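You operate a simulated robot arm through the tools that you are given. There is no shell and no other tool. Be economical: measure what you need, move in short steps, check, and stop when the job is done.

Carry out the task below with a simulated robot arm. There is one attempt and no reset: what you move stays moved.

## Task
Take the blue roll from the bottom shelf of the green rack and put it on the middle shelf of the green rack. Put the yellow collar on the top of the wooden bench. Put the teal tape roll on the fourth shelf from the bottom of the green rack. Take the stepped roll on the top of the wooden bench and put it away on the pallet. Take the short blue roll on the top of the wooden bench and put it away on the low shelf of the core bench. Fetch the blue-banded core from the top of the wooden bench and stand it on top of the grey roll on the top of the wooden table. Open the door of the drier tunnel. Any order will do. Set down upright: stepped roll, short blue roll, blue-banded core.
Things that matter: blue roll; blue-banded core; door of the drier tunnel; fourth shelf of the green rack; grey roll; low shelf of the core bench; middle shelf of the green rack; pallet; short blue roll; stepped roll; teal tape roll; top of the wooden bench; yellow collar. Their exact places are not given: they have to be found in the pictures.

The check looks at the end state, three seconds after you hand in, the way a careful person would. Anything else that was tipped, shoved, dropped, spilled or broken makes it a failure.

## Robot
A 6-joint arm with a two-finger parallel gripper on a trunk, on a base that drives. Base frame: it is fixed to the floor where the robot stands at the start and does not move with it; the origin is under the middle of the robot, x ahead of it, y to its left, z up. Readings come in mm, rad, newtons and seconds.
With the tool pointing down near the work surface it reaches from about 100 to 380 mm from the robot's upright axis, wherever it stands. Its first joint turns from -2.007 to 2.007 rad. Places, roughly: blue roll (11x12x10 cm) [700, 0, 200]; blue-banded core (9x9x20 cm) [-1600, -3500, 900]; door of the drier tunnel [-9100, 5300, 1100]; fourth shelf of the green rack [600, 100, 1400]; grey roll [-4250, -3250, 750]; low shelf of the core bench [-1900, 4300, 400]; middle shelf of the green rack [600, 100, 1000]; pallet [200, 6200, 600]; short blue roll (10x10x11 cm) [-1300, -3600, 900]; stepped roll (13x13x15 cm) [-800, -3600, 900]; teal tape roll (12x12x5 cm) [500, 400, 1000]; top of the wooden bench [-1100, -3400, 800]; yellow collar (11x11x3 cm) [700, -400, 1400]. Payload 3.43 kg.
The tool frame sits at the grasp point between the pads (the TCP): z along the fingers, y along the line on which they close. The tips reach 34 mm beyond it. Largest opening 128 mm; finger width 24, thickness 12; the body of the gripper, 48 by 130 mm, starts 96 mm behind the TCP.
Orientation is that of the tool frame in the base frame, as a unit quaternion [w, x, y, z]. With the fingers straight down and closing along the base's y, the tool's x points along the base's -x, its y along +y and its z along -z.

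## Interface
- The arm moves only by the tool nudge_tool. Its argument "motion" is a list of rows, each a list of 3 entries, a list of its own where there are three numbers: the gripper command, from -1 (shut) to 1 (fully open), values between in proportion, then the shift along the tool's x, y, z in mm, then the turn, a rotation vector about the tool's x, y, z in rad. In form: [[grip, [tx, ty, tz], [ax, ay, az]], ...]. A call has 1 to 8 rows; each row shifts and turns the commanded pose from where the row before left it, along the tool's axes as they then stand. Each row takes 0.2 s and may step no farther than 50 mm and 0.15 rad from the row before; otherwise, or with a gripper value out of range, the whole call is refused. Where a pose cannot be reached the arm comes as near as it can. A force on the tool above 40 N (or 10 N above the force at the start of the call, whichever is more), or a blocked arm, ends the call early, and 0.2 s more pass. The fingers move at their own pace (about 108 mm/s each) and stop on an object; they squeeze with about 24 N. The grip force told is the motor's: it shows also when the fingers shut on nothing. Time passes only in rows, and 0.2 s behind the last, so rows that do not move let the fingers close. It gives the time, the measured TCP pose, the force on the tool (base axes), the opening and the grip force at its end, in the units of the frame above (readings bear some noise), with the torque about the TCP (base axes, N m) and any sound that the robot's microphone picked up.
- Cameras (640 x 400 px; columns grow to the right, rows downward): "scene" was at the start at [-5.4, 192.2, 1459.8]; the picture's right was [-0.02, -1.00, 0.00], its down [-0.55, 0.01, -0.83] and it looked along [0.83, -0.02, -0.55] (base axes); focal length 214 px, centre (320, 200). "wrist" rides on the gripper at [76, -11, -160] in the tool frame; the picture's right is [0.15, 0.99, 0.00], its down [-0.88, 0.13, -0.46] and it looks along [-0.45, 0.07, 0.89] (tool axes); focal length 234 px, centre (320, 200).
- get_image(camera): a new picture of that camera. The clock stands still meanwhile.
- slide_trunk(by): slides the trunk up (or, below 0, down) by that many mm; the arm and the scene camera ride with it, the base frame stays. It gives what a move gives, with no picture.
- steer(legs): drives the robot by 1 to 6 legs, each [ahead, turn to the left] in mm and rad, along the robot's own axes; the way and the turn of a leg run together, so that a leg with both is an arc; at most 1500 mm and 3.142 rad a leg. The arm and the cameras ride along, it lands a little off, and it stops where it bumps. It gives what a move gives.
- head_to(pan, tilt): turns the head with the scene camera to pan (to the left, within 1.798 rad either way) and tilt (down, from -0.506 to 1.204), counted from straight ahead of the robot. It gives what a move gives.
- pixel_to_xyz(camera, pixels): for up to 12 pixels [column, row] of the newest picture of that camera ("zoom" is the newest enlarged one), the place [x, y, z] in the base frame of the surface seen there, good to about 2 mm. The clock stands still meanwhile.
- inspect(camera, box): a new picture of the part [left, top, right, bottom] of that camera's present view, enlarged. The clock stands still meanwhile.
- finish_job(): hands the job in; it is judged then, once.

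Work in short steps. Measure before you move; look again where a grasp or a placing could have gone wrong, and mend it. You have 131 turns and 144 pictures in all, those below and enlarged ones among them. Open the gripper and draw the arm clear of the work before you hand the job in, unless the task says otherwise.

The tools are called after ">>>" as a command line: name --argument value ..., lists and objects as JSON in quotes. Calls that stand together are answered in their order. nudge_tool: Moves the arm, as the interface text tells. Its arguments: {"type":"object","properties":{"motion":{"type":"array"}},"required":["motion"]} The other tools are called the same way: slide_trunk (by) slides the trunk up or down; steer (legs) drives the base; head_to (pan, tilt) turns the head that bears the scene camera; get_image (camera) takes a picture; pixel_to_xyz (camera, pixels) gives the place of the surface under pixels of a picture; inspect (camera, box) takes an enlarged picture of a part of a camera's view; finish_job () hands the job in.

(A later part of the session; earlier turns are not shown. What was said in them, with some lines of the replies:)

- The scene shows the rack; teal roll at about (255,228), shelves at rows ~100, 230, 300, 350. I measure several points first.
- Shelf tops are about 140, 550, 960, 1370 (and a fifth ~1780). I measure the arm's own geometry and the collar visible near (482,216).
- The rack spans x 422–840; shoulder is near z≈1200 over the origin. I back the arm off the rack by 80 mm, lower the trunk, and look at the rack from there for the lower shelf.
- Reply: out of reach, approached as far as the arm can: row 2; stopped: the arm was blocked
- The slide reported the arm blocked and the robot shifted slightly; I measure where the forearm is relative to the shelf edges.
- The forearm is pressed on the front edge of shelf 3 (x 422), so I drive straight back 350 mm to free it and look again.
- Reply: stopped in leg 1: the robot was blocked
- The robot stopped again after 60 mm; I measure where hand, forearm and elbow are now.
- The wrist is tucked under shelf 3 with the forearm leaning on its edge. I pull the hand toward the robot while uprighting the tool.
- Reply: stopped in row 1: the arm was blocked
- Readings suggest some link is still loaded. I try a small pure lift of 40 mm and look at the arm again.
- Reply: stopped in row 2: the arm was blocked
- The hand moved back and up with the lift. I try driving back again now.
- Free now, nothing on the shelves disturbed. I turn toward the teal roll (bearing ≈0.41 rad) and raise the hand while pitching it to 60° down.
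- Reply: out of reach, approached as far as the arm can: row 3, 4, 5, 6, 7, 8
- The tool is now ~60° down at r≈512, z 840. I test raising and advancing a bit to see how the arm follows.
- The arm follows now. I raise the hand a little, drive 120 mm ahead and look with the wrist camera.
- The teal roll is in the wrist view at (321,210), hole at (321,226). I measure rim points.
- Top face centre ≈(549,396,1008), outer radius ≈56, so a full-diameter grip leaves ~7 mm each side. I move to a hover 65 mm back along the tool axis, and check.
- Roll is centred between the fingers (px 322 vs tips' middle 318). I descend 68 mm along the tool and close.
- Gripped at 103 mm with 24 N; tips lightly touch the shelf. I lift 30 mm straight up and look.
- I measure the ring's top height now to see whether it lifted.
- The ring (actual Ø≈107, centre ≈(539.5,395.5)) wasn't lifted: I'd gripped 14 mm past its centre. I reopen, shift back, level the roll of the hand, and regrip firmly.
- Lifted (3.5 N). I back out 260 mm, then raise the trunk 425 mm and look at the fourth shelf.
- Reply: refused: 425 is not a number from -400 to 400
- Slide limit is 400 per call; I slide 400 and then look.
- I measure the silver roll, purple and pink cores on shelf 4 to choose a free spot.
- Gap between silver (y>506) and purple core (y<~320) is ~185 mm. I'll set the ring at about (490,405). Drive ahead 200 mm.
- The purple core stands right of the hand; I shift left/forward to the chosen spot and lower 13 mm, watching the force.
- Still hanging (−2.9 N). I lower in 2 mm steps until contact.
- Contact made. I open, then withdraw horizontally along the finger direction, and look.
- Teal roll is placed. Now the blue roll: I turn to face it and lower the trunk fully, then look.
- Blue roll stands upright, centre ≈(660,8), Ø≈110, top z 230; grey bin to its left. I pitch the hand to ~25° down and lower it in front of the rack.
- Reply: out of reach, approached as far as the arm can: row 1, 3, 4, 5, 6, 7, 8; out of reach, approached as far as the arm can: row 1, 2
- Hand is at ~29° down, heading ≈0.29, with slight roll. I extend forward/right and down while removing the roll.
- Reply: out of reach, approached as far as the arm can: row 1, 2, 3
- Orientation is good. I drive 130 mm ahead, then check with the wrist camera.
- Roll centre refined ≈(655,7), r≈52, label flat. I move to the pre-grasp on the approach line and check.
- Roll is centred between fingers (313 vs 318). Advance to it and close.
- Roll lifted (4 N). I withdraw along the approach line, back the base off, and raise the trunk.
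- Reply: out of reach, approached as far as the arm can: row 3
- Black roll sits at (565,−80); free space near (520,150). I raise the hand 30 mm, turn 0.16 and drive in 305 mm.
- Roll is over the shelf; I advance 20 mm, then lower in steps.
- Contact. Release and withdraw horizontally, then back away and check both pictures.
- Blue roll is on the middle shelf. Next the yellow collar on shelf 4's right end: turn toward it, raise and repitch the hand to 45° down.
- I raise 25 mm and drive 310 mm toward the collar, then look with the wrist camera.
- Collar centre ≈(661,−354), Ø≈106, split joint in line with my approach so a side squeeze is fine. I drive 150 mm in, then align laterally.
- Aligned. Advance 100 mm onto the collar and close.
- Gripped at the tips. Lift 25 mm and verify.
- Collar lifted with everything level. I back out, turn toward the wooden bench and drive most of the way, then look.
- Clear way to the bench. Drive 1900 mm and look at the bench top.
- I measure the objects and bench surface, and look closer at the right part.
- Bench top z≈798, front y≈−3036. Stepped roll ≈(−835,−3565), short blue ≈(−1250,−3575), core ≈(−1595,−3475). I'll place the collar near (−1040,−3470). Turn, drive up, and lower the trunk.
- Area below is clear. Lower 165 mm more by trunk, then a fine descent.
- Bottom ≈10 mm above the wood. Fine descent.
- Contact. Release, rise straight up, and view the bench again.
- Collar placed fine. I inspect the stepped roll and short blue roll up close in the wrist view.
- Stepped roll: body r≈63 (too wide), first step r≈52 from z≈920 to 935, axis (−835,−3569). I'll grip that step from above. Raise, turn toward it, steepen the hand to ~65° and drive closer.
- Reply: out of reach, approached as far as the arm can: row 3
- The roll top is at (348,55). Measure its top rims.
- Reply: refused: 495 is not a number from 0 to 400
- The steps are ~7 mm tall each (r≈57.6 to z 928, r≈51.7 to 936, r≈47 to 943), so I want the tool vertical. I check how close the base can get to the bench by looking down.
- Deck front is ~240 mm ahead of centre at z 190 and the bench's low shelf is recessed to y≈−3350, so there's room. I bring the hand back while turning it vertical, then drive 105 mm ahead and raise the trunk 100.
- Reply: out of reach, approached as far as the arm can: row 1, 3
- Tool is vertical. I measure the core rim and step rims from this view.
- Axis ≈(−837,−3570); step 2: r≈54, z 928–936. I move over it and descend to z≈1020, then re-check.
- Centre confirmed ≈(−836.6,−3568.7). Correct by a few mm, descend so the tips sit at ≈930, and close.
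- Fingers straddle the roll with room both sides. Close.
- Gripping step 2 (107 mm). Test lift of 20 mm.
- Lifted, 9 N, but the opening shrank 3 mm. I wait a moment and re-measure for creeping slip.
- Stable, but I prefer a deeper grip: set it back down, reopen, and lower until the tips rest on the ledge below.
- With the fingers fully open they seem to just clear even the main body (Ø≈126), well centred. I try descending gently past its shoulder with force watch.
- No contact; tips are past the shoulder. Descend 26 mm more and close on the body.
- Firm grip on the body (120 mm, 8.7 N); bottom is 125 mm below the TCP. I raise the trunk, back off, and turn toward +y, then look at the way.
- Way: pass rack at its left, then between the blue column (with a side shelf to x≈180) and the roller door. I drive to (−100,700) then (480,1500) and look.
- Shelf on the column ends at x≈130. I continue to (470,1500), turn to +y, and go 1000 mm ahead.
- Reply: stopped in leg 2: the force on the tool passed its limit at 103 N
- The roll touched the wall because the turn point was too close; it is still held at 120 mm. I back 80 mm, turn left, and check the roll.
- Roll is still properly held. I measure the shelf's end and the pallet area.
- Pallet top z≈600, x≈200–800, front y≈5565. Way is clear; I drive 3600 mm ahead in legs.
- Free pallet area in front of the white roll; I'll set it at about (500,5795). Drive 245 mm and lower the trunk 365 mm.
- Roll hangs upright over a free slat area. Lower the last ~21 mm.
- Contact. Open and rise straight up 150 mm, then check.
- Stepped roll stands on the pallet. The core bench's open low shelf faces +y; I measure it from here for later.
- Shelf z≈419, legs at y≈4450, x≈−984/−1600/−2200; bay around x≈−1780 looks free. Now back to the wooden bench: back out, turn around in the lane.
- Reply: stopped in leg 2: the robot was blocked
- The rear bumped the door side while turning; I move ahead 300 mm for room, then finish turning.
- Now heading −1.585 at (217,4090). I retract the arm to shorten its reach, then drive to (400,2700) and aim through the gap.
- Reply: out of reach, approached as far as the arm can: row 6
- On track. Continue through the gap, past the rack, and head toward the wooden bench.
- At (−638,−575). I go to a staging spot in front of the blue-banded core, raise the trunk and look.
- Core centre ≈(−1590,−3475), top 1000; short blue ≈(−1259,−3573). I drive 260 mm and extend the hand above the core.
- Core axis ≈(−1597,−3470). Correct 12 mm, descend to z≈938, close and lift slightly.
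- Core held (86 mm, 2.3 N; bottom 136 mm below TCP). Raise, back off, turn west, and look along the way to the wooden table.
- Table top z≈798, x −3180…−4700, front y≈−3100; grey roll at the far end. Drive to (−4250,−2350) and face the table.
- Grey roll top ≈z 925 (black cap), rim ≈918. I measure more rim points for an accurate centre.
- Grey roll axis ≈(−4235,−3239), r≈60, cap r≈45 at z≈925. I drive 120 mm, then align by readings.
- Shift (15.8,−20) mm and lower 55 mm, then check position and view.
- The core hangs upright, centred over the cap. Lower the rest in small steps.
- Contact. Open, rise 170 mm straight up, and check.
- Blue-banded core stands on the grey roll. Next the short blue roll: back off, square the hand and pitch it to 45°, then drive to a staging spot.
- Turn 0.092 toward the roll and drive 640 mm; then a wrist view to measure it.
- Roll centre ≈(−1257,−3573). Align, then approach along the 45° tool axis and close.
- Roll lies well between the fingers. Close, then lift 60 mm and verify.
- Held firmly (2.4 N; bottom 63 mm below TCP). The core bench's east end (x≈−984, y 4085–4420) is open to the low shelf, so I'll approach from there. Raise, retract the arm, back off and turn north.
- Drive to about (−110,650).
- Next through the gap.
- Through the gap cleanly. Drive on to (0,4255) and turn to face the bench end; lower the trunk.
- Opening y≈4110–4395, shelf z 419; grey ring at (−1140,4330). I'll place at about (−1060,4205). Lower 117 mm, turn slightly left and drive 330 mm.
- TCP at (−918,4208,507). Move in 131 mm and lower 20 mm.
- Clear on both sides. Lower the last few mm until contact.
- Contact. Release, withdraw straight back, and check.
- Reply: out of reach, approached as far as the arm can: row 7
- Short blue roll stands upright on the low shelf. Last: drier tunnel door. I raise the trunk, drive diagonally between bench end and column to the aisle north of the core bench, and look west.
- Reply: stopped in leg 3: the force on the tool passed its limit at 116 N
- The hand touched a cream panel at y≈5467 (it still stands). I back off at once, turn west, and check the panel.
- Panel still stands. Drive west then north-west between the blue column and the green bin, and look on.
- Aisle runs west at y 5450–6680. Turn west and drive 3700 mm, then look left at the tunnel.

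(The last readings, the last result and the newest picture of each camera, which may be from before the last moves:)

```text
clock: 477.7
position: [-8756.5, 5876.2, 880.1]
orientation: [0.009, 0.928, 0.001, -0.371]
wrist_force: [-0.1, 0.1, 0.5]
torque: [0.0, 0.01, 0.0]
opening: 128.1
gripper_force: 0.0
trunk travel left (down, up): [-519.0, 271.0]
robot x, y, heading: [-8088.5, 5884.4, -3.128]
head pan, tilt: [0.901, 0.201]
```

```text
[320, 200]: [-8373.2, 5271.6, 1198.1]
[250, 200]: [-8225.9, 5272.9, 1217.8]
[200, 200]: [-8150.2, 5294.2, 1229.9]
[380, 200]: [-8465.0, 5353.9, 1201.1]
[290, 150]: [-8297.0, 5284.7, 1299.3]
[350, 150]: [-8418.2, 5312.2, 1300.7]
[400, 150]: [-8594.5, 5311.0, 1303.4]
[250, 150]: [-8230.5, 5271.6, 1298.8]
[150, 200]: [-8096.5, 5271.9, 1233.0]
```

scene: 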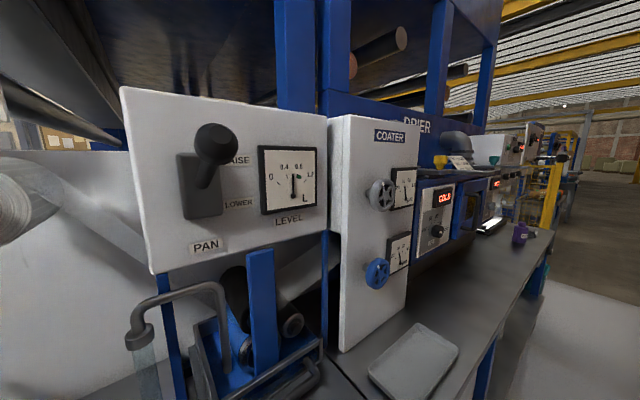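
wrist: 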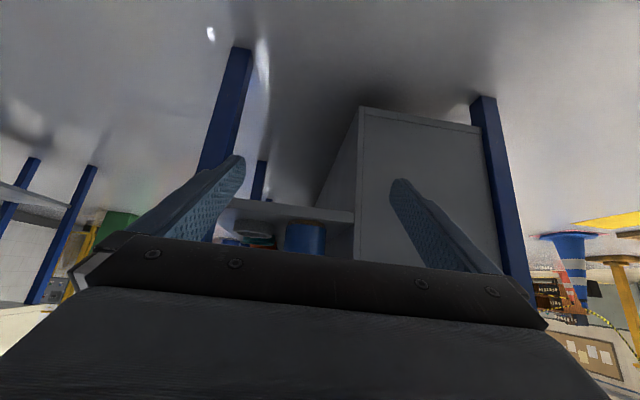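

The drier is further on. Drive 850 mm and look left at it.

>>> steer --legs '[[850, 0]]'

>>> head_to --pan 1.5 --tilt 0.25

>>> get_image --camera "scene"

>>> pixel_to_xyz --camera "scene" --pixels '[[320, 200], [250, 200], [200, 200], [380, 200], [440, 200], [350, 150], [400, 150], [250, 150], [320, 250], [400, 230]]'

```text
clock: 482.3
position: [-9627.5, 5836.2, 879.7]
orientation: [0.013, 0.928, 0.013, -0.371]
wrist_force: [-0.4, 0.9, 0.7]
torque: [-0.01, 0.05, 0.0]
opening: 128.0
gripper_force: 0.0
trunk travel left (down, up): [-519.0, 271.0]
robot x, y, heading: [-8957.0, 5866.5, -3.105]
head pan, tilt: [0.901, 0.201]
```

```text
clock: 483.3
position: [-9626.4, 5836.5, 880.5]
orientation: [0.013, 0.928, 0.013, -0.371]
wrist_force: [0.0, -0.8, -1.2]
torque: [0.02, -0.01, 0.02]
opening: 128.2
gripper_force: 0.2
trunk travel left (down, up): [-519.0, 271.0]
robot x, y, heading: [-8956.4, 5865.2, -3.104]
head pan, tilt: [1.499, 0.25]
```

```text
25 pictures are left
```

scene: 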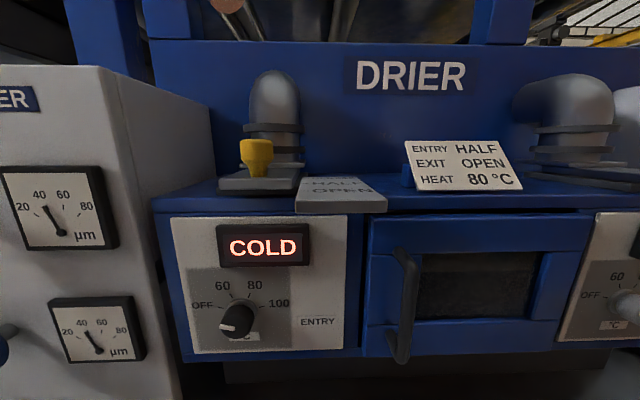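

```text
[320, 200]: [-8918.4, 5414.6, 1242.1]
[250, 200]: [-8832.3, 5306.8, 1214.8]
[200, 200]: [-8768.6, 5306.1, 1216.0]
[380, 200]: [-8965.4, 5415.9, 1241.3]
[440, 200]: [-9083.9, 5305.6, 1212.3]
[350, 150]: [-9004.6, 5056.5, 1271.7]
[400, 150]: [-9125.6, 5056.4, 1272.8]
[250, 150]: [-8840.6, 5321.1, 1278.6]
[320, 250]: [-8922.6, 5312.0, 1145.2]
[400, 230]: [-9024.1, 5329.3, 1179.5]
```

The drier door has a vertical bar handle at its left (px ~405, rows 250–360). I measure handle and door edges closely.

>>> inspect --camera "scene" --box '[340, 190, 620, 380]'

>>> pixel_to_xyz --camera "scene" --pixels '[[409, 270], [410, 300], [406, 330], [398, 252], [398, 355], [372, 240], [372, 345], [585, 225], [575, 330], [480, 285], [380, 290], [560, 270]]'

```text
2.11 times, centred on (480, 285) of scene
```

zoom: 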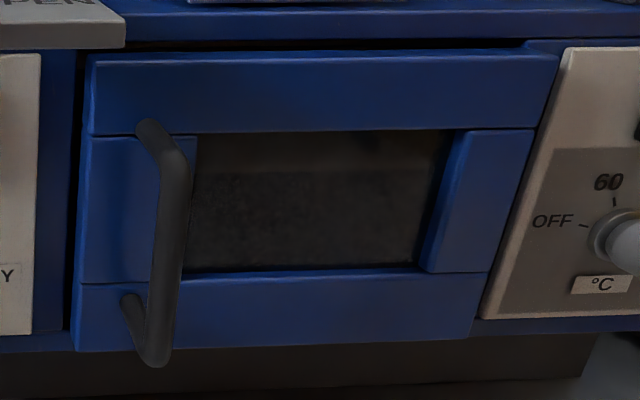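

```text
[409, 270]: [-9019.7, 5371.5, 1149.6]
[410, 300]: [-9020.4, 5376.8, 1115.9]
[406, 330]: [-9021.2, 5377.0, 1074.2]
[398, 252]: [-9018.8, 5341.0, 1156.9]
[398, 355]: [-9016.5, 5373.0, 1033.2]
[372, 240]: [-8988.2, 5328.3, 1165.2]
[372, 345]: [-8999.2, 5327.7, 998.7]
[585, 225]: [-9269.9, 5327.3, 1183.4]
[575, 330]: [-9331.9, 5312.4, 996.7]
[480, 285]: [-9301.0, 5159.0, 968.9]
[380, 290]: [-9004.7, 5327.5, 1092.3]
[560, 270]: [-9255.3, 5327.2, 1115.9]
```

Door: front face y 5327, x −8985…−9290, handle bar at (−9020, ~5367), z 1040–1150, hinge on the west side. I level the hand to z≈1095, move the base north and turn it to face the door.

>>> nudge_tool --motion '[[1, [-25.4, 0, -25.4], [0, -0.131, 0]], [1, [-28.6, 0, -21.9], [0, -0.131, 0]], [1, [-31.2, 0, -18], [0, -0.131, 0]], [1, [-33.3, 0, -13.8], [0, -0.131, 0]], [1, [-34.8, 0, -9.3], [0, -0.131, 0]], [1, [-35.7, 0, -4.7], [0, -0.131, 0]]]'

>>> steer --legs '[[0, -1.3], [455, 0], [0, -1.73], [0, -1.72]]'

>>> head_to --pan 0 --tilt 0.3

>>> get_image --camera "scene"

```text
clock: 484.7
position: [-9629.3, 5839.8, 1094.0]
orientation: [0.018, 0.714, 0.007, -0.7]
wrist_force: [-0.4, -0.3, -0.1]
torque: [0.03, -0.03, 0.01]
opening: 128.3
gripper_force: 0.1
trunk travel left (down, up): [-519.0, 271.0]
robot x, y, heading: [-8958.2, 5867.1, -3.103]
head pan, tilt: [1.499, 0.25]
```

```text
clock: 486.9
position: [-9524.9, 6224.7, 1093.6]
orientation: [-0.189, 0.685, -0.204, -0.673]
wrist_force: [0.5, 0.5, -0.1]
torque: [0.03, -0.01, -0.03]
opening: 128.0
gripper_force: 0.1
trunk travel left (down, up): [-519.0, 271.0]
robot x, y, heading: [-8954.1, 5870.4, 2.586]
head pan, tilt: [1.499, 0.25]
stopped in leg 1: the robot was blocked; the commanded pose is now the measured one
```

```text
clock: 488.5
position: [-9525.2, 6224.4, 1094.6]
orientation: [-0.188, 0.686, -0.204, -0.673]
wrist_force: [0.1, -0.3, 1.0]
torque: [0.04, 0.0, -0.02]
opening: 128.0
gripper_force: 0.0
trunk travel left (down, up): [-519.0, 271.0]
robot x, y, heading: [-8954.7, 5868.7, 2.58]
head pan, tilt: [0.0, 0.3]
```

```text
23 pictures are left
```

scene: 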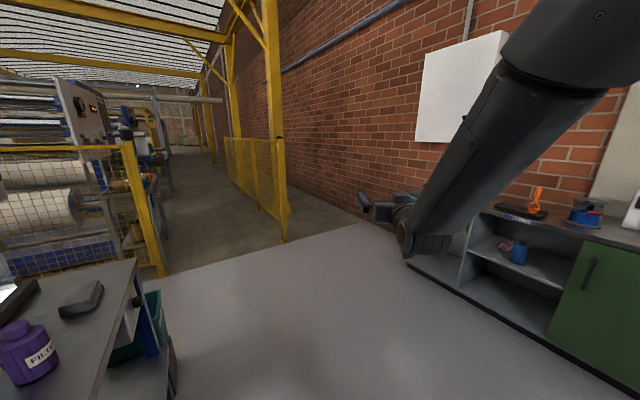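

The rear bumped the counter while turning right. I retract the arm, move ahead (north-west), turn left to face the machine instead, then back off.

>>> nudge_tool --motion '[[1, [0, 0, -40], [0, 0, 0]], [1, [0, 0, -40], [0, 0, 0]], [1, [0, 0, -40], [0, 0, 0]]]'

>>> steer --legs '[[400, 0], [0, 1.07], [0, 1.06], [-230, 0]]'

>>> head_to --pan 0.3 --tilt 0.35

>>> get_image --camera "scene"

```text
clock: 489.3
position: [-9477.5, 6193.6, 1126.5]
orientation: [-0.188, 0.686, -0.204, -0.672]
wrist_force: [-0.6, -0.3, -0.3]
torque: [0.02, 0.03, 0.01]
opening: 127.7
gripper_force: 0.1
out of reach, approached as far as the arm can: row 2, 3
trunk travel left (down, up): [-519.0, 271.0]
robot x, y, heading: [-8954.0, 5870.5, 2.581]
head pan, tilt: [0.0, 0.3]
```

```text
clock: 498.4
position: [-9295.7, 5693.2, 1128.0]
orientation: [0.493, 0.514, 0.497, -0.495]
wrist_force: [0.4, 0.2, -0.3]
torque: [0.01, -0.01, 0.03]
opening: 128.1
gripper_force: 0.0
trunk travel left (down, up): [-519.0, 271.0]
robot x, y, heading: [-9284.4, 6309.5, -1.587]
head pan, tilt: [0.0, 0.3]
```

```text
clock: 499.2
position: [-9296.1, 5692.8, 1127.4]
orientation: [0.494, 0.514, 0.498, -0.494]
wrist_force: [-0.2, 0.7, -0.2]
torque: [0.01, 0.0, 0.01]
opening: 128.2
gripper_force: 0.1
trunk travel left (down, up): [-519.0, 271.0]
robot x, y, heading: [-9285.5, 6313.5, -1.592]
head pan, tilt: [0.3, 0.351]
```

```text
22 pictures are left
```

scene: 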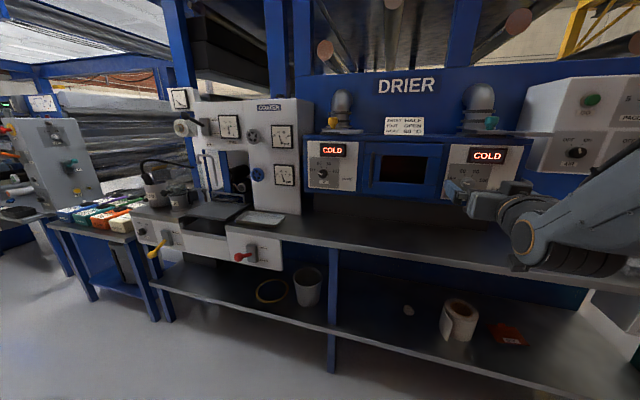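

Facing the door now with the hand horizontal. I move to 88 mm in front of the handle and look.

>>> nudge_tool --motion '[[0.4, [3.9, 34.9, 27.4], [0, 0, 0]], [0.4, [3.9, 34.9, 27.4], [0, 0, 0]], [0.4, [3.9, 34.9, 27.4], [0, 0, 0]], [0.4, [3.9, 34.9, 27.4], [0, 0, 0]], [0.4, [3.9, 34.9, 27.4], [0, 0, 0]], [0.4, [3.9, 34.9, 27.4], [0, 0, 0]], [0.4, [3.9, 34.9, 27.4], [0, 0, 0]], [0.4, [3.9, 34.9, 27.4], [0, 0, 0]]]'

>>> get_image --camera "wrist"

>>> inspect --camera "scene" --box '[300, 120, 480, 230]'

```text
clock: 501.0
position: [-9019.4, 5471.3, 1093.5]
orientation: [0.493, 0.515, 0.496, -0.496]
wrist_force: [-0.6, -0.5, 1.0]
torque: [0.07, 0.0, -0.01]
opening: 89.7
gripper_force: 0.0
trunk travel left (down, up): [-519.0, 271.0]
robot x, y, heading: [-9286.2, 6308.9, -1.589]
head pan, tilt: [0.3, 0.351]
```

```text
21 pictures are left
```

wrist: 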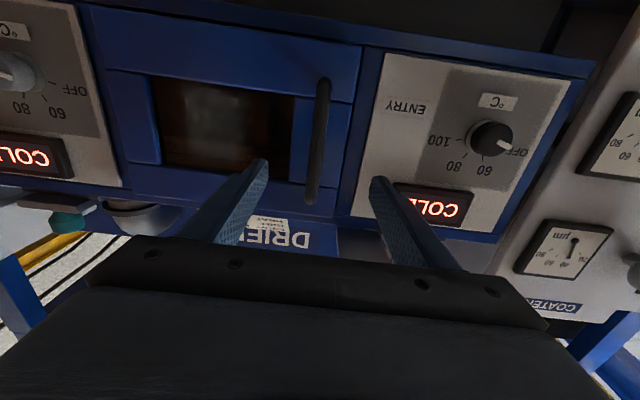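

```text
3.56 times, centred on (390, 175) of scene
```

zoom: 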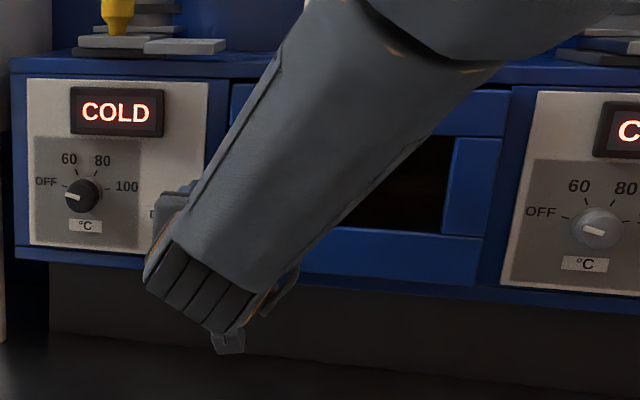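

Handle is exactly between the fingers (px 318). Advance 88 mm and close.

>>> pixel_to_xyz --camera "wrist" --pixels '[[319, 110], [315, 160], [105, 60], [130, 180], [360, 60]]'

>>> nudge_tool --motion '[[0.4, [0, 0, 44], [0, 0, 0]], [0.4, [0, 0, 44], [0, 0, 0]], [0.4, [0, 0, 0], [0, 0, 0]], [-1, [0, 0, 0], [0, 0, 0]], [-1, [0, 0, 0], [0, 0, 0]], [-1, [0, 0, 0], [0, 0, 0]]]'

```text
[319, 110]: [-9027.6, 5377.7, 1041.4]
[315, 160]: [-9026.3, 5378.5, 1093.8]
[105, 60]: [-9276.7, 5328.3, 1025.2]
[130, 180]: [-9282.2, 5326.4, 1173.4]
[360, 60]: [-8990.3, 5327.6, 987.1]
```

```text
clock: 502.4
position: [-9025.2, 5381.4, 1093.1]
orientation: [0.493, 0.515, 0.497, -0.495]
wrist_force: [-17.5, 3.8, -0.5]
torque: [0.29, 1.22, -0.26]
opening: 15.9
gripper_force: 44.9
trunk travel left (down, up): [-519.0, 271.0]
robot x, y, heading: [-9284.4, 6312.1, -1.585]
head pan, tilt: [0.3, 0.351]
```

Bar gripped (16 mm). I pull along the hinge arc (hinge ≈(−9290,5327)) for the first ~0.6 rad.

>>> nudge_tool --motion '[[-1, [0, -4.6, -19.5], [0, 0, 0]], [-1, [0, -4.6, -19.5], [0, 0, 0]], [-1, [0, -15, -37.1], [0, 0, 0]], [-1, [0, -20.4, -34.6], [0, 0, 0]], [-1, [0, -25.2, -31], [0, 0, 0]], [-1, [0, 0, 0], [0, 0, 0]]]'

>>> get_image --camera "wrist"

```text
clock: 503.2
position: [-9043.0, 5439.8, 1093.9]
orientation: [0.491, 0.517, 0.494, -0.498]
wrist_force: [-10.2, -6.3, -3.5]
torque: [-0.64, 1.12, 0.21]
opening: 16.0
gripper_force: 44.9
trunk travel left (down, up): [-519.0, 271.0]
robot x, y, heading: [-9285.4, 6311.9, -1.593]
head pan, tilt: [0.3, 0.351]
stopped in row 3: the force on the tool passed its limit at 43 N (the readings are from after the stop); the commanded pose is now the measured one
```

```text
19 pictures are left
```

wrist: 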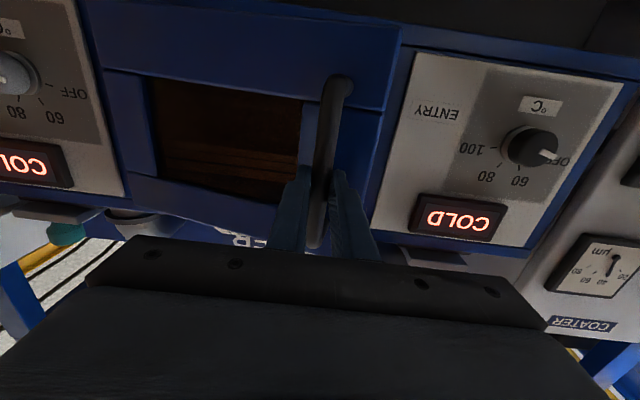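

Door has swung ~0.23 rad; the stop was a momentary 43 N. Continue along the arc with smaller steps.

>>> nudge_tool --motion '[[-1, [0, -6, -18], [0, 0, 0]], [-1, [0, -9.5, -17.7], [0, 0, 0]], [-1, [0, -10.9, -16.9], [0, 0, 0]], [-1, [0, -12, -16], [0, 0, 0]], [-1, [0, -13.2, -15], [0, 0, 0]], [-1, [0, -14.3, -14.1], [0, 0, 0]], [-1, [0, -15.4, -12.9], [0, 0, 0]]]'

```text
clock: 504.0
position: [-9070.0, 5488.8, 1094.5]
orientation: [0.49, 0.518, 0.493, -0.499]
wrist_force: [-10.8, -8.4, -2.1]
torque: [0.05, 1.12, -0.02]
opening: 16.0
gripper_force: 44.8
trunk travel left (down, up): [-519.0, 271.0]
robot x, y, heading: [-9287.8, 6308.4, -1.594]
head pan, tilt: [0.3, 0.351]
stopped in row 3: the force on the tool passed its limit at 43 N (the readings are from after the stop); the commanded pose is now the measured one
```

The bar isn't free to turn in the grip, so I now rotate the hand along with the door (−0.064 rad about tool x per step) while following the arc.

>>> nudge_tool --motion '[[-1, [0, -10.7, -14.5], [-0.064, 0, 0]], [-1, [0, -10.7, -14.5], [-0.064, 0, 0]], [-1, [0, -10.7, -14.5], [-0.064, 0, 0]], [-1, [0, -10.7, -14.5], [-0.064, 0, 0]], [-1, [0, -10.7, -14.5], [-0.064, 0, 0]], [-1, [0, -10.7, -14.5], [-0.064, 0, 0]], [-1, [0, -10.7, -14.5], [-0.064, 0, 0]], [-1, [0, -10.7, -14.5], [-0.064, 0, 0]]]'

>>> get_image --camera "wrist"

```text
clock: 504.9
position: [-9110.1, 5531.2, 1093.1]
orientation: [0.541, 0.468, 0.538, -0.446]
wrist_force: [-9.5, -10.8, -4.8]
torque: [-0.11, 1.17, -0.02]
opening: 16.1
gripper_force: 44.8
trunk travel left (down, up): [-519.0, 271.0]
robot x, y, heading: [-9284.2, 6304.8, -1.597]
head pan, tilt: [0.3, 0.351]
stopped in row 4: the force on the tool passed its limit at 44 N (the readings are from after the stop); the commanded pose is now the measured one
```

```text
18 pictures are left
```

wrist: 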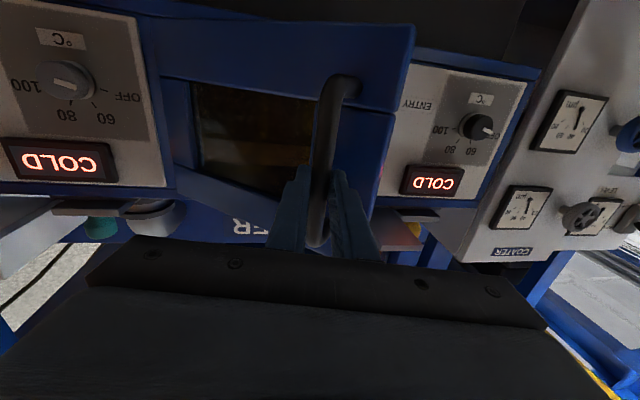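

Another ~0.2 rad. I continue with slower 8 mm steps in several calls.

>>> nudge_tool --motion '[[-1, [0, -4.9, -6.3], [-0.0285, 0, 0]], [-1, [0, -4.9, -6.3], [-0.0285, 0, 0]], [-1, [0, -4.9, -6.3], [-0.0285, 0, 0]], [-1, [0, -4.9, -6.3], [-0.0285, 0, 0]], [-1, [0, -4.9, -6.3], [-0.0285, 0, 0]], [-1, [0, -4.9, -6.3], [-0.0285, 0, 0]], [-1, [0, -4.9, -6.3], [-0.0285, 0, 0]], [-1, [0, -4.9, -6.3], [-0.0285, 0, 0]]]'

>>> nudge_tool --motion '[[-1, [0, -4.9, -6.3], [-0.0285, 0, 0]], [-1, [0, -4.9, -6.3], [-0.0285, 0, 0]], [-1, [0, -4.9, -6.3], [-0.0285, 0, 0]], [-1, [0, -4.9, -6.3], [-0.0285, 0, 0]], [-1, [0, -4.9, -6.3], [-0.0285, 0, 0]], [-1, [0, -4.9, -6.3], [-0.0285, 0, 0]], [-1, [0, -4.9, -6.3], [-0.0285, 0, 0]], [-1, [0, -4.9, -6.3], [-0.0285, 0, 0]]]'

>>> nudge_tool --motion '[[-1, [0, -4.9, -6.3], [-0.0285, 0, 0]], [-1, [0, -4.9, -6.3], [-0.0285, 0, 0]], [-1, [0, -4.9, -6.3], [-0.0285, 0, 0]], [-1, [0, -4.9, -6.3], [-0.0285, 0, 0]], [-1, [0, -4.9, -6.3], [-0.0285, 0, 0]], [-1, [0, -4.9, -6.3], [-0.0285, 0, 0]], [-1, [0, -4.9, -6.3], [-0.0285, 0, 0]], [-1, [0, -4.9, -6.3], [-0.0285, 0, 0]]]'

>>> get_image --camera "wrist"

```text
clock: 506.3
position: [-9149.3, 5558.7, 1094.3]
orientation: [0.578, 0.42, 0.574, -0.4]
wrist_force: [-7.0, -11.1, -3.1]
torque: [0.57, 1.51, -0.28]
opening: 16.4
gripper_force: 45.2
trunk travel left (down, up): [-519.0, 271.0]
robot x, y, heading: [-9287.5, 6310.9, -1.6]
head pan, tilt: [0.3, 0.351]
stopped in row 7: the force on the tool passed its limit at 41 N (the readings are from after the stop); the commanded pose is now the measured one
```

```text
clock: 507.3
position: [-9175.2, 5573.1, 1094.6]
orientation: [0.599, 0.391, 0.592, -0.371]
wrist_force: [-5.9, -11.9, -4.0]
torque: [0.14, 1.4, -0.23]
opening: 16.1
gripper_force: 45.3
trunk travel left (down, up): [-519.0, 271.0]
robot x, y, heading: [-9288.2, 6310.3, -1.598]
head pan, tilt: [0.3, 0.351]
stopped in row 4: the force on the tool passed its limit at 42 N (the readings are from after the stop); the commanded pose is now the measured one
```

```text
clock: 508.3
position: [-9204.9, 5585.5, 1093.4]
orientation: [0.619, 0.359, 0.61, -0.34]
wrist_force: [-5.3, -12.5, -4.4]
torque: [0.06, 1.4, -0.28]
opening: 16.4
gripper_force: 44.3
trunk travel left (down, up): [-519.0, 271.0]
robot x, y, heading: [-9287.1, 6307.9, -1.604]
head pan, tilt: [0.3, 0.351]
stopped in row 4: the force on the tool passed its limit at 43 N (the readings are from after the stop); the commanded pose is now the measured one
```

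```text
17 pictures are left
```

wrist: 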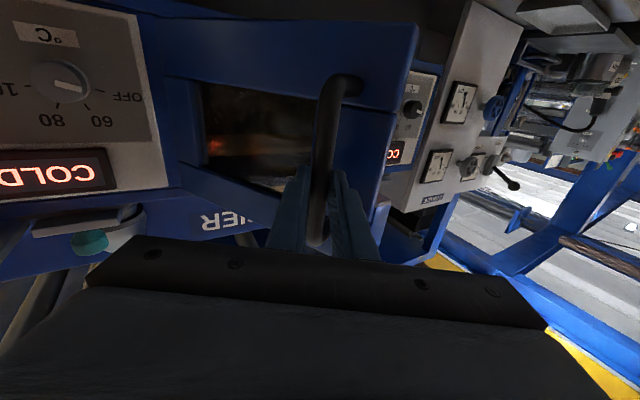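

Door is ~57° open. Continue the same motion.

>>> nudge_tool --motion '[[-1, [0, -5, -6.2], [-0.0285, 0, 0]], [-1, [0, -5, -6.2], [-0.0285, 0, 0]], [-1, [0, -5, -6.2], [-0.0285, 0, 0]], [-1, [0, -5, -6.2], [-0.0285, 0, 0]], [-1, [0, -5, -6.2], [-0.0285, 0, 0]], [-1, [0, -5, -6.2], [-0.0285, 0, 0]], [-1, [0, -5, -6.2], [-0.0285, 0, 0]], [-1, [0, -5, -6.2], [-0.0285, 0, 0]]]'

>>> nudge_tool --motion '[[-1, [0, -5, -6.2], [-0.0285, 0, 0]], [-1, [0, -5, -6.2], [-0.0285, 0, 0]], [-1, [0, -5, -6.2], [-0.0285, 0, 0]], [-1, [0, -5, -6.2], [-0.0285, 0, 0]], [-1, [0, -5, -6.2], [-0.0285, 0, 0]], [-1, [0, -5, -6.2], [-0.0285, 0, 0]], [-1, [0, -5, -6.2], [-0.0285, 0, 0]], [-1, [0, -5, -6.2], [-0.0285, 0, 0]]]'

>>> nudge_tool --motion '[[-1, [0, -5, -6.2], [-0.0285, 0, 0]], [-1, [0, -5, -6.2], [-0.0285, 0, 0]], [-1, [0, -5, -6.2], [-0.0285, 0, 0]], [-1, [0, -5, -6.2], [-0.0285, 0, 0]], [-1, [0, -5, -6.2], [-0.0285, 0, 0]], [-1, [0, -5, -6.2], [-0.0285, 0, 0]], [-1, [0, -5, -6.2], [-0.0285, 0, 0]], [-1, [0, -5, -6.2], [-0.0285, 0, 0]]]'

>>> nudge_tool --motion '[[-1, [0, -5, -6.2], [-0.0285, 0, 0]], [-1, [0, -5, -6.2], [-0.0285, 0, 0]], [-1, [0, -5, -6.2], [-0.0285, 0, 0]], [-1, [0, -5, -6.2], [-0.0285, 0, 0]], [-1, [0, -5, -6.2], [-0.0285, 0, 0]], [-1, [0, -5, -6.2], [-0.0285, 0, 0]]]'

>>> get_image --camera "scene"

```text
clock: 509.1
position: [-9229.5, 5591.6, 1093.7]
orientation: [0.633, 0.335, 0.622, -0.316]
wrist_force: [-5.3, -13.8, -7.8]
torque: [0.34, 1.6, -0.29]
opening: 16.5
gripper_force: 45.3
trunk travel left (down, up): [-519.0, 271.0]
robot x, y, heading: [-9285.3, 6305.4, -1.602]
head pan, tilt: [0.3, 0.351]
stopped in row 4: the force on the tool passed its limit at 41 N (the readings are from after the stop); the commanded pose is now the measured one
```

```text
clock: 510.3
position: [-9264.7, 5597.8, 1092.7]
orientation: [0.652, 0.294, 0.641, -0.278]
wrist_force: [-3.0, -17.0, -7.3]
torque: [-0.11, 1.46, -0.34]
opening: 16.2
gripper_force: 45.3
trunk travel left (down, up): [-519.0, 271.0]
robot x, y, heading: [-9286.2, 6305.6, -1.602]
head pan, tilt: [0.3, 0.351]
stopped in row 5: the force on the tool passed its limit at 42 N (the readings are from after the stop); the commanded pose is now the measured one
```

```text
clock: 511.1
position: [-9287.7, 5598.8, 1093.8]
orientation: [0.665, 0.264, 0.653, -0.25]
wrist_force: [-0.7, -15.2, -7.0]
torque: [-0.4, 1.34, -0.33]
opening: 15.8
gripper_force: 45.2
trunk travel left (down, up): [-519.0, 271.0]
robot x, y, heading: [-9287.0, 6304.0, -1.602]
head pan, tilt: [0.3, 0.351]
stopped in row 4: the force on the tool passed its limit at 42 N (the readings are from after the stop); the commanded pose is now the measured one
```

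```text
clock: 512.3
position: [-9323.4, 5596.8, 1092.8]
orientation: [0.68, 0.22, 0.667, -0.209]
wrist_force: [0.6, -16.6, -6.3]
torque: [-0.59, 1.06, -0.37]
opening: 16.0
gripper_force: 45.3
trunk travel left (down, up): [-519.0, 271.0]
robot x, y, heading: [-9285.2, 6307.8, -1.603]
head pan, tilt: [0.3, 0.351]
stopped in row 5: the force on the tool passed its limit at 42 N (the readings are from after the stop); the commanded pose is now the measured one
```

```text
16 pictures are left
5 turns are left
```

scene: 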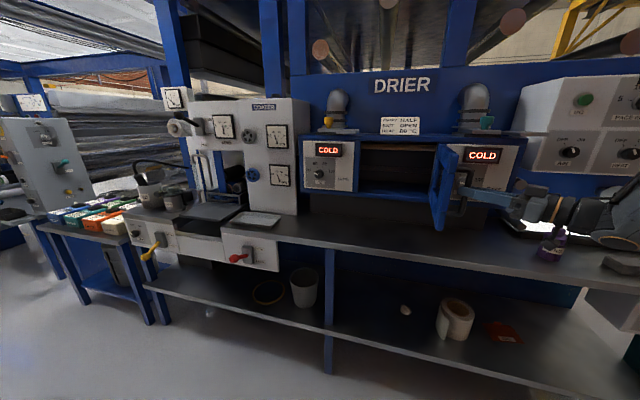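

Door is about 90° open. I open the gripper and measure the purple bottle near the hand before retreating.

>>> pixel_to_xyz --camera "scene" --pixels '[[552, 250], [558, 230], [545, 225], [437, 190], [470, 200]]'

>>> nudge_tool --motion '[[-0.3, [0, 0, 0], [0, 0, 0]], [0.1, [0, 0, 0], [0, 0, 0]], [0.1, [0, 0, 0], [0, 0, 0]]]'

>>> get_image --camera "wrist"

```text
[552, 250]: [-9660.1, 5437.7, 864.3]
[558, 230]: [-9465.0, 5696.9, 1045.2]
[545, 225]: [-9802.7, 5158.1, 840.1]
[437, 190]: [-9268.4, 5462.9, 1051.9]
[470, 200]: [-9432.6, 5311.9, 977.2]
```

```text
clock: 513.1
position: [-9322.6, 5598.3, 1095.3]
orientation: [0.681, 0.22, 0.666, -0.209]
wrist_force: [0.9, 0.0, -1.2]
torque: [0.01, 0.04, 0.02]
opening: 70.7
gripper_force: 0.1
trunk travel left (down, up): [-519.0, 271.0]
robot x, y, heading: [-9287.1, 6307.9, -1.598]
head pan, tilt: [0.3, 0.351]
```

```text
15 pictures are left
4 turns are left
```

wrist: 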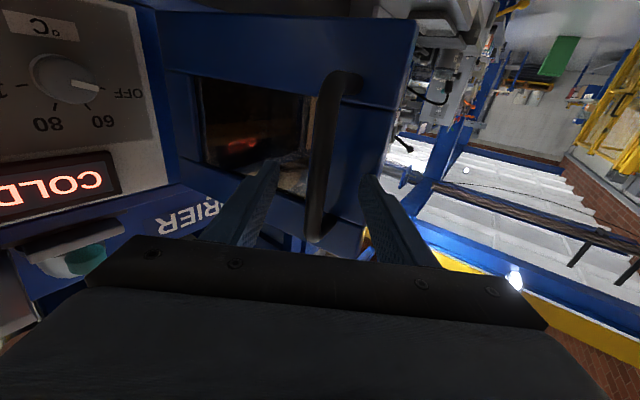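

Handle is free between the open fingers; the bottle is far from the path. Retreat along the tool axis, back the base a little, and verify the door.

>>> nudge_tool --motion '[[0.1, [0, 0, -25], [0, 0, 0]], [0.1, [0, 0, -35], [0, 0, 0]], [0.1, [0, 0, -40], [0, 0, 0]], [1, [0, 0, 0], [0, 0, 0]]]'

>>> steer --legs '[[-150, 0]]'

>>> get_image --camera "scene"

```text
clock: 514.1
position: [-9406.8, 5655.3, 1092.3]
orientation: [0.681, 0.22, 0.666, -0.209]
wrist_force: [0.1, -0.4, -0.2]
torque: [0.0, -0.01, -0.03]
opening: 128.2
gripper_force: 0.1
trunk travel left (down, up): [-519.0, 271.0]
robot x, y, heading: [-9285.0, 6306.7, -1.599]
head pan, tilt: [0.3, 0.351]
```

```text
clock: 515.5
position: [-9401.8, 5809.3, 1092.5]
orientation: [0.681, 0.22, 0.666, -0.209]
wrist_force: [-0.4, -0.2, 0.2]
torque: [0.02, -0.02, -0.03]
opening: 128.0
gripper_force: 0.1
trunk travel left (down, up): [-519.0, 271.0]
robot x, y, heading: [-9280.4, 6461.1, -1.601]
head pan, tilt: [0.3, 0.351]
```

```text
14 pictures are left
3 turns are left
```

scene: 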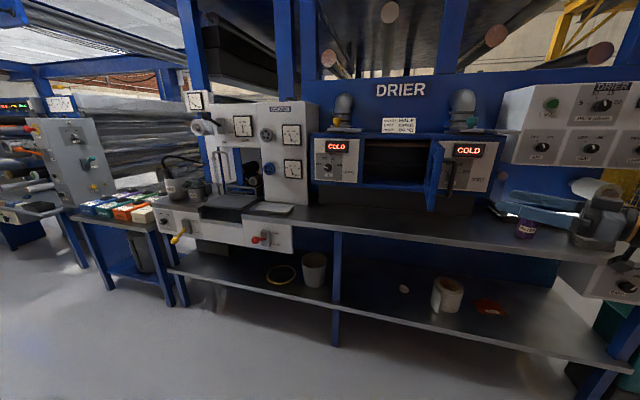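

The scene shows the drier door standing about 90° open at (433,175) and the hand clear with the gripper open. I hand the job in.

>>> finish_job

```text
The job is handed in.
```

I did all seven moves and handed the job in, but I bumped into things along the way, and a strict check could count those against it.

- **Blue roll:** on the middle shelf of the green rack.
- **Yellow collar:** on top of the wooden bench.
- **Teal tape roll:** on the fourth shelf of the green rack.
- **Stepped roll:** upright on the pallet. On the way there it hit the wall at about 103 N while in the gripper, but it stayed gripped and looked undamaged.
- **Short blue roll:** upright on the low shelf of the core bench.
- **Blue-banded core:** upright on the grey roll on the wooden table.
- **Drier door:** about 90° open.

**Other contacts:**
- Early on, the forearm pressed against the rack's front edge.
- The hand struck the cream panel near the core bench at about 116 N. It was still standing when I looked.
- The base was blocked twice while turning, probably by the roller door and the drier counter. I did not look back at either spot.

I saw nothing knocked over, but I did not go back to look at the placed items before handing in. The gripper is open and the arm is clear.
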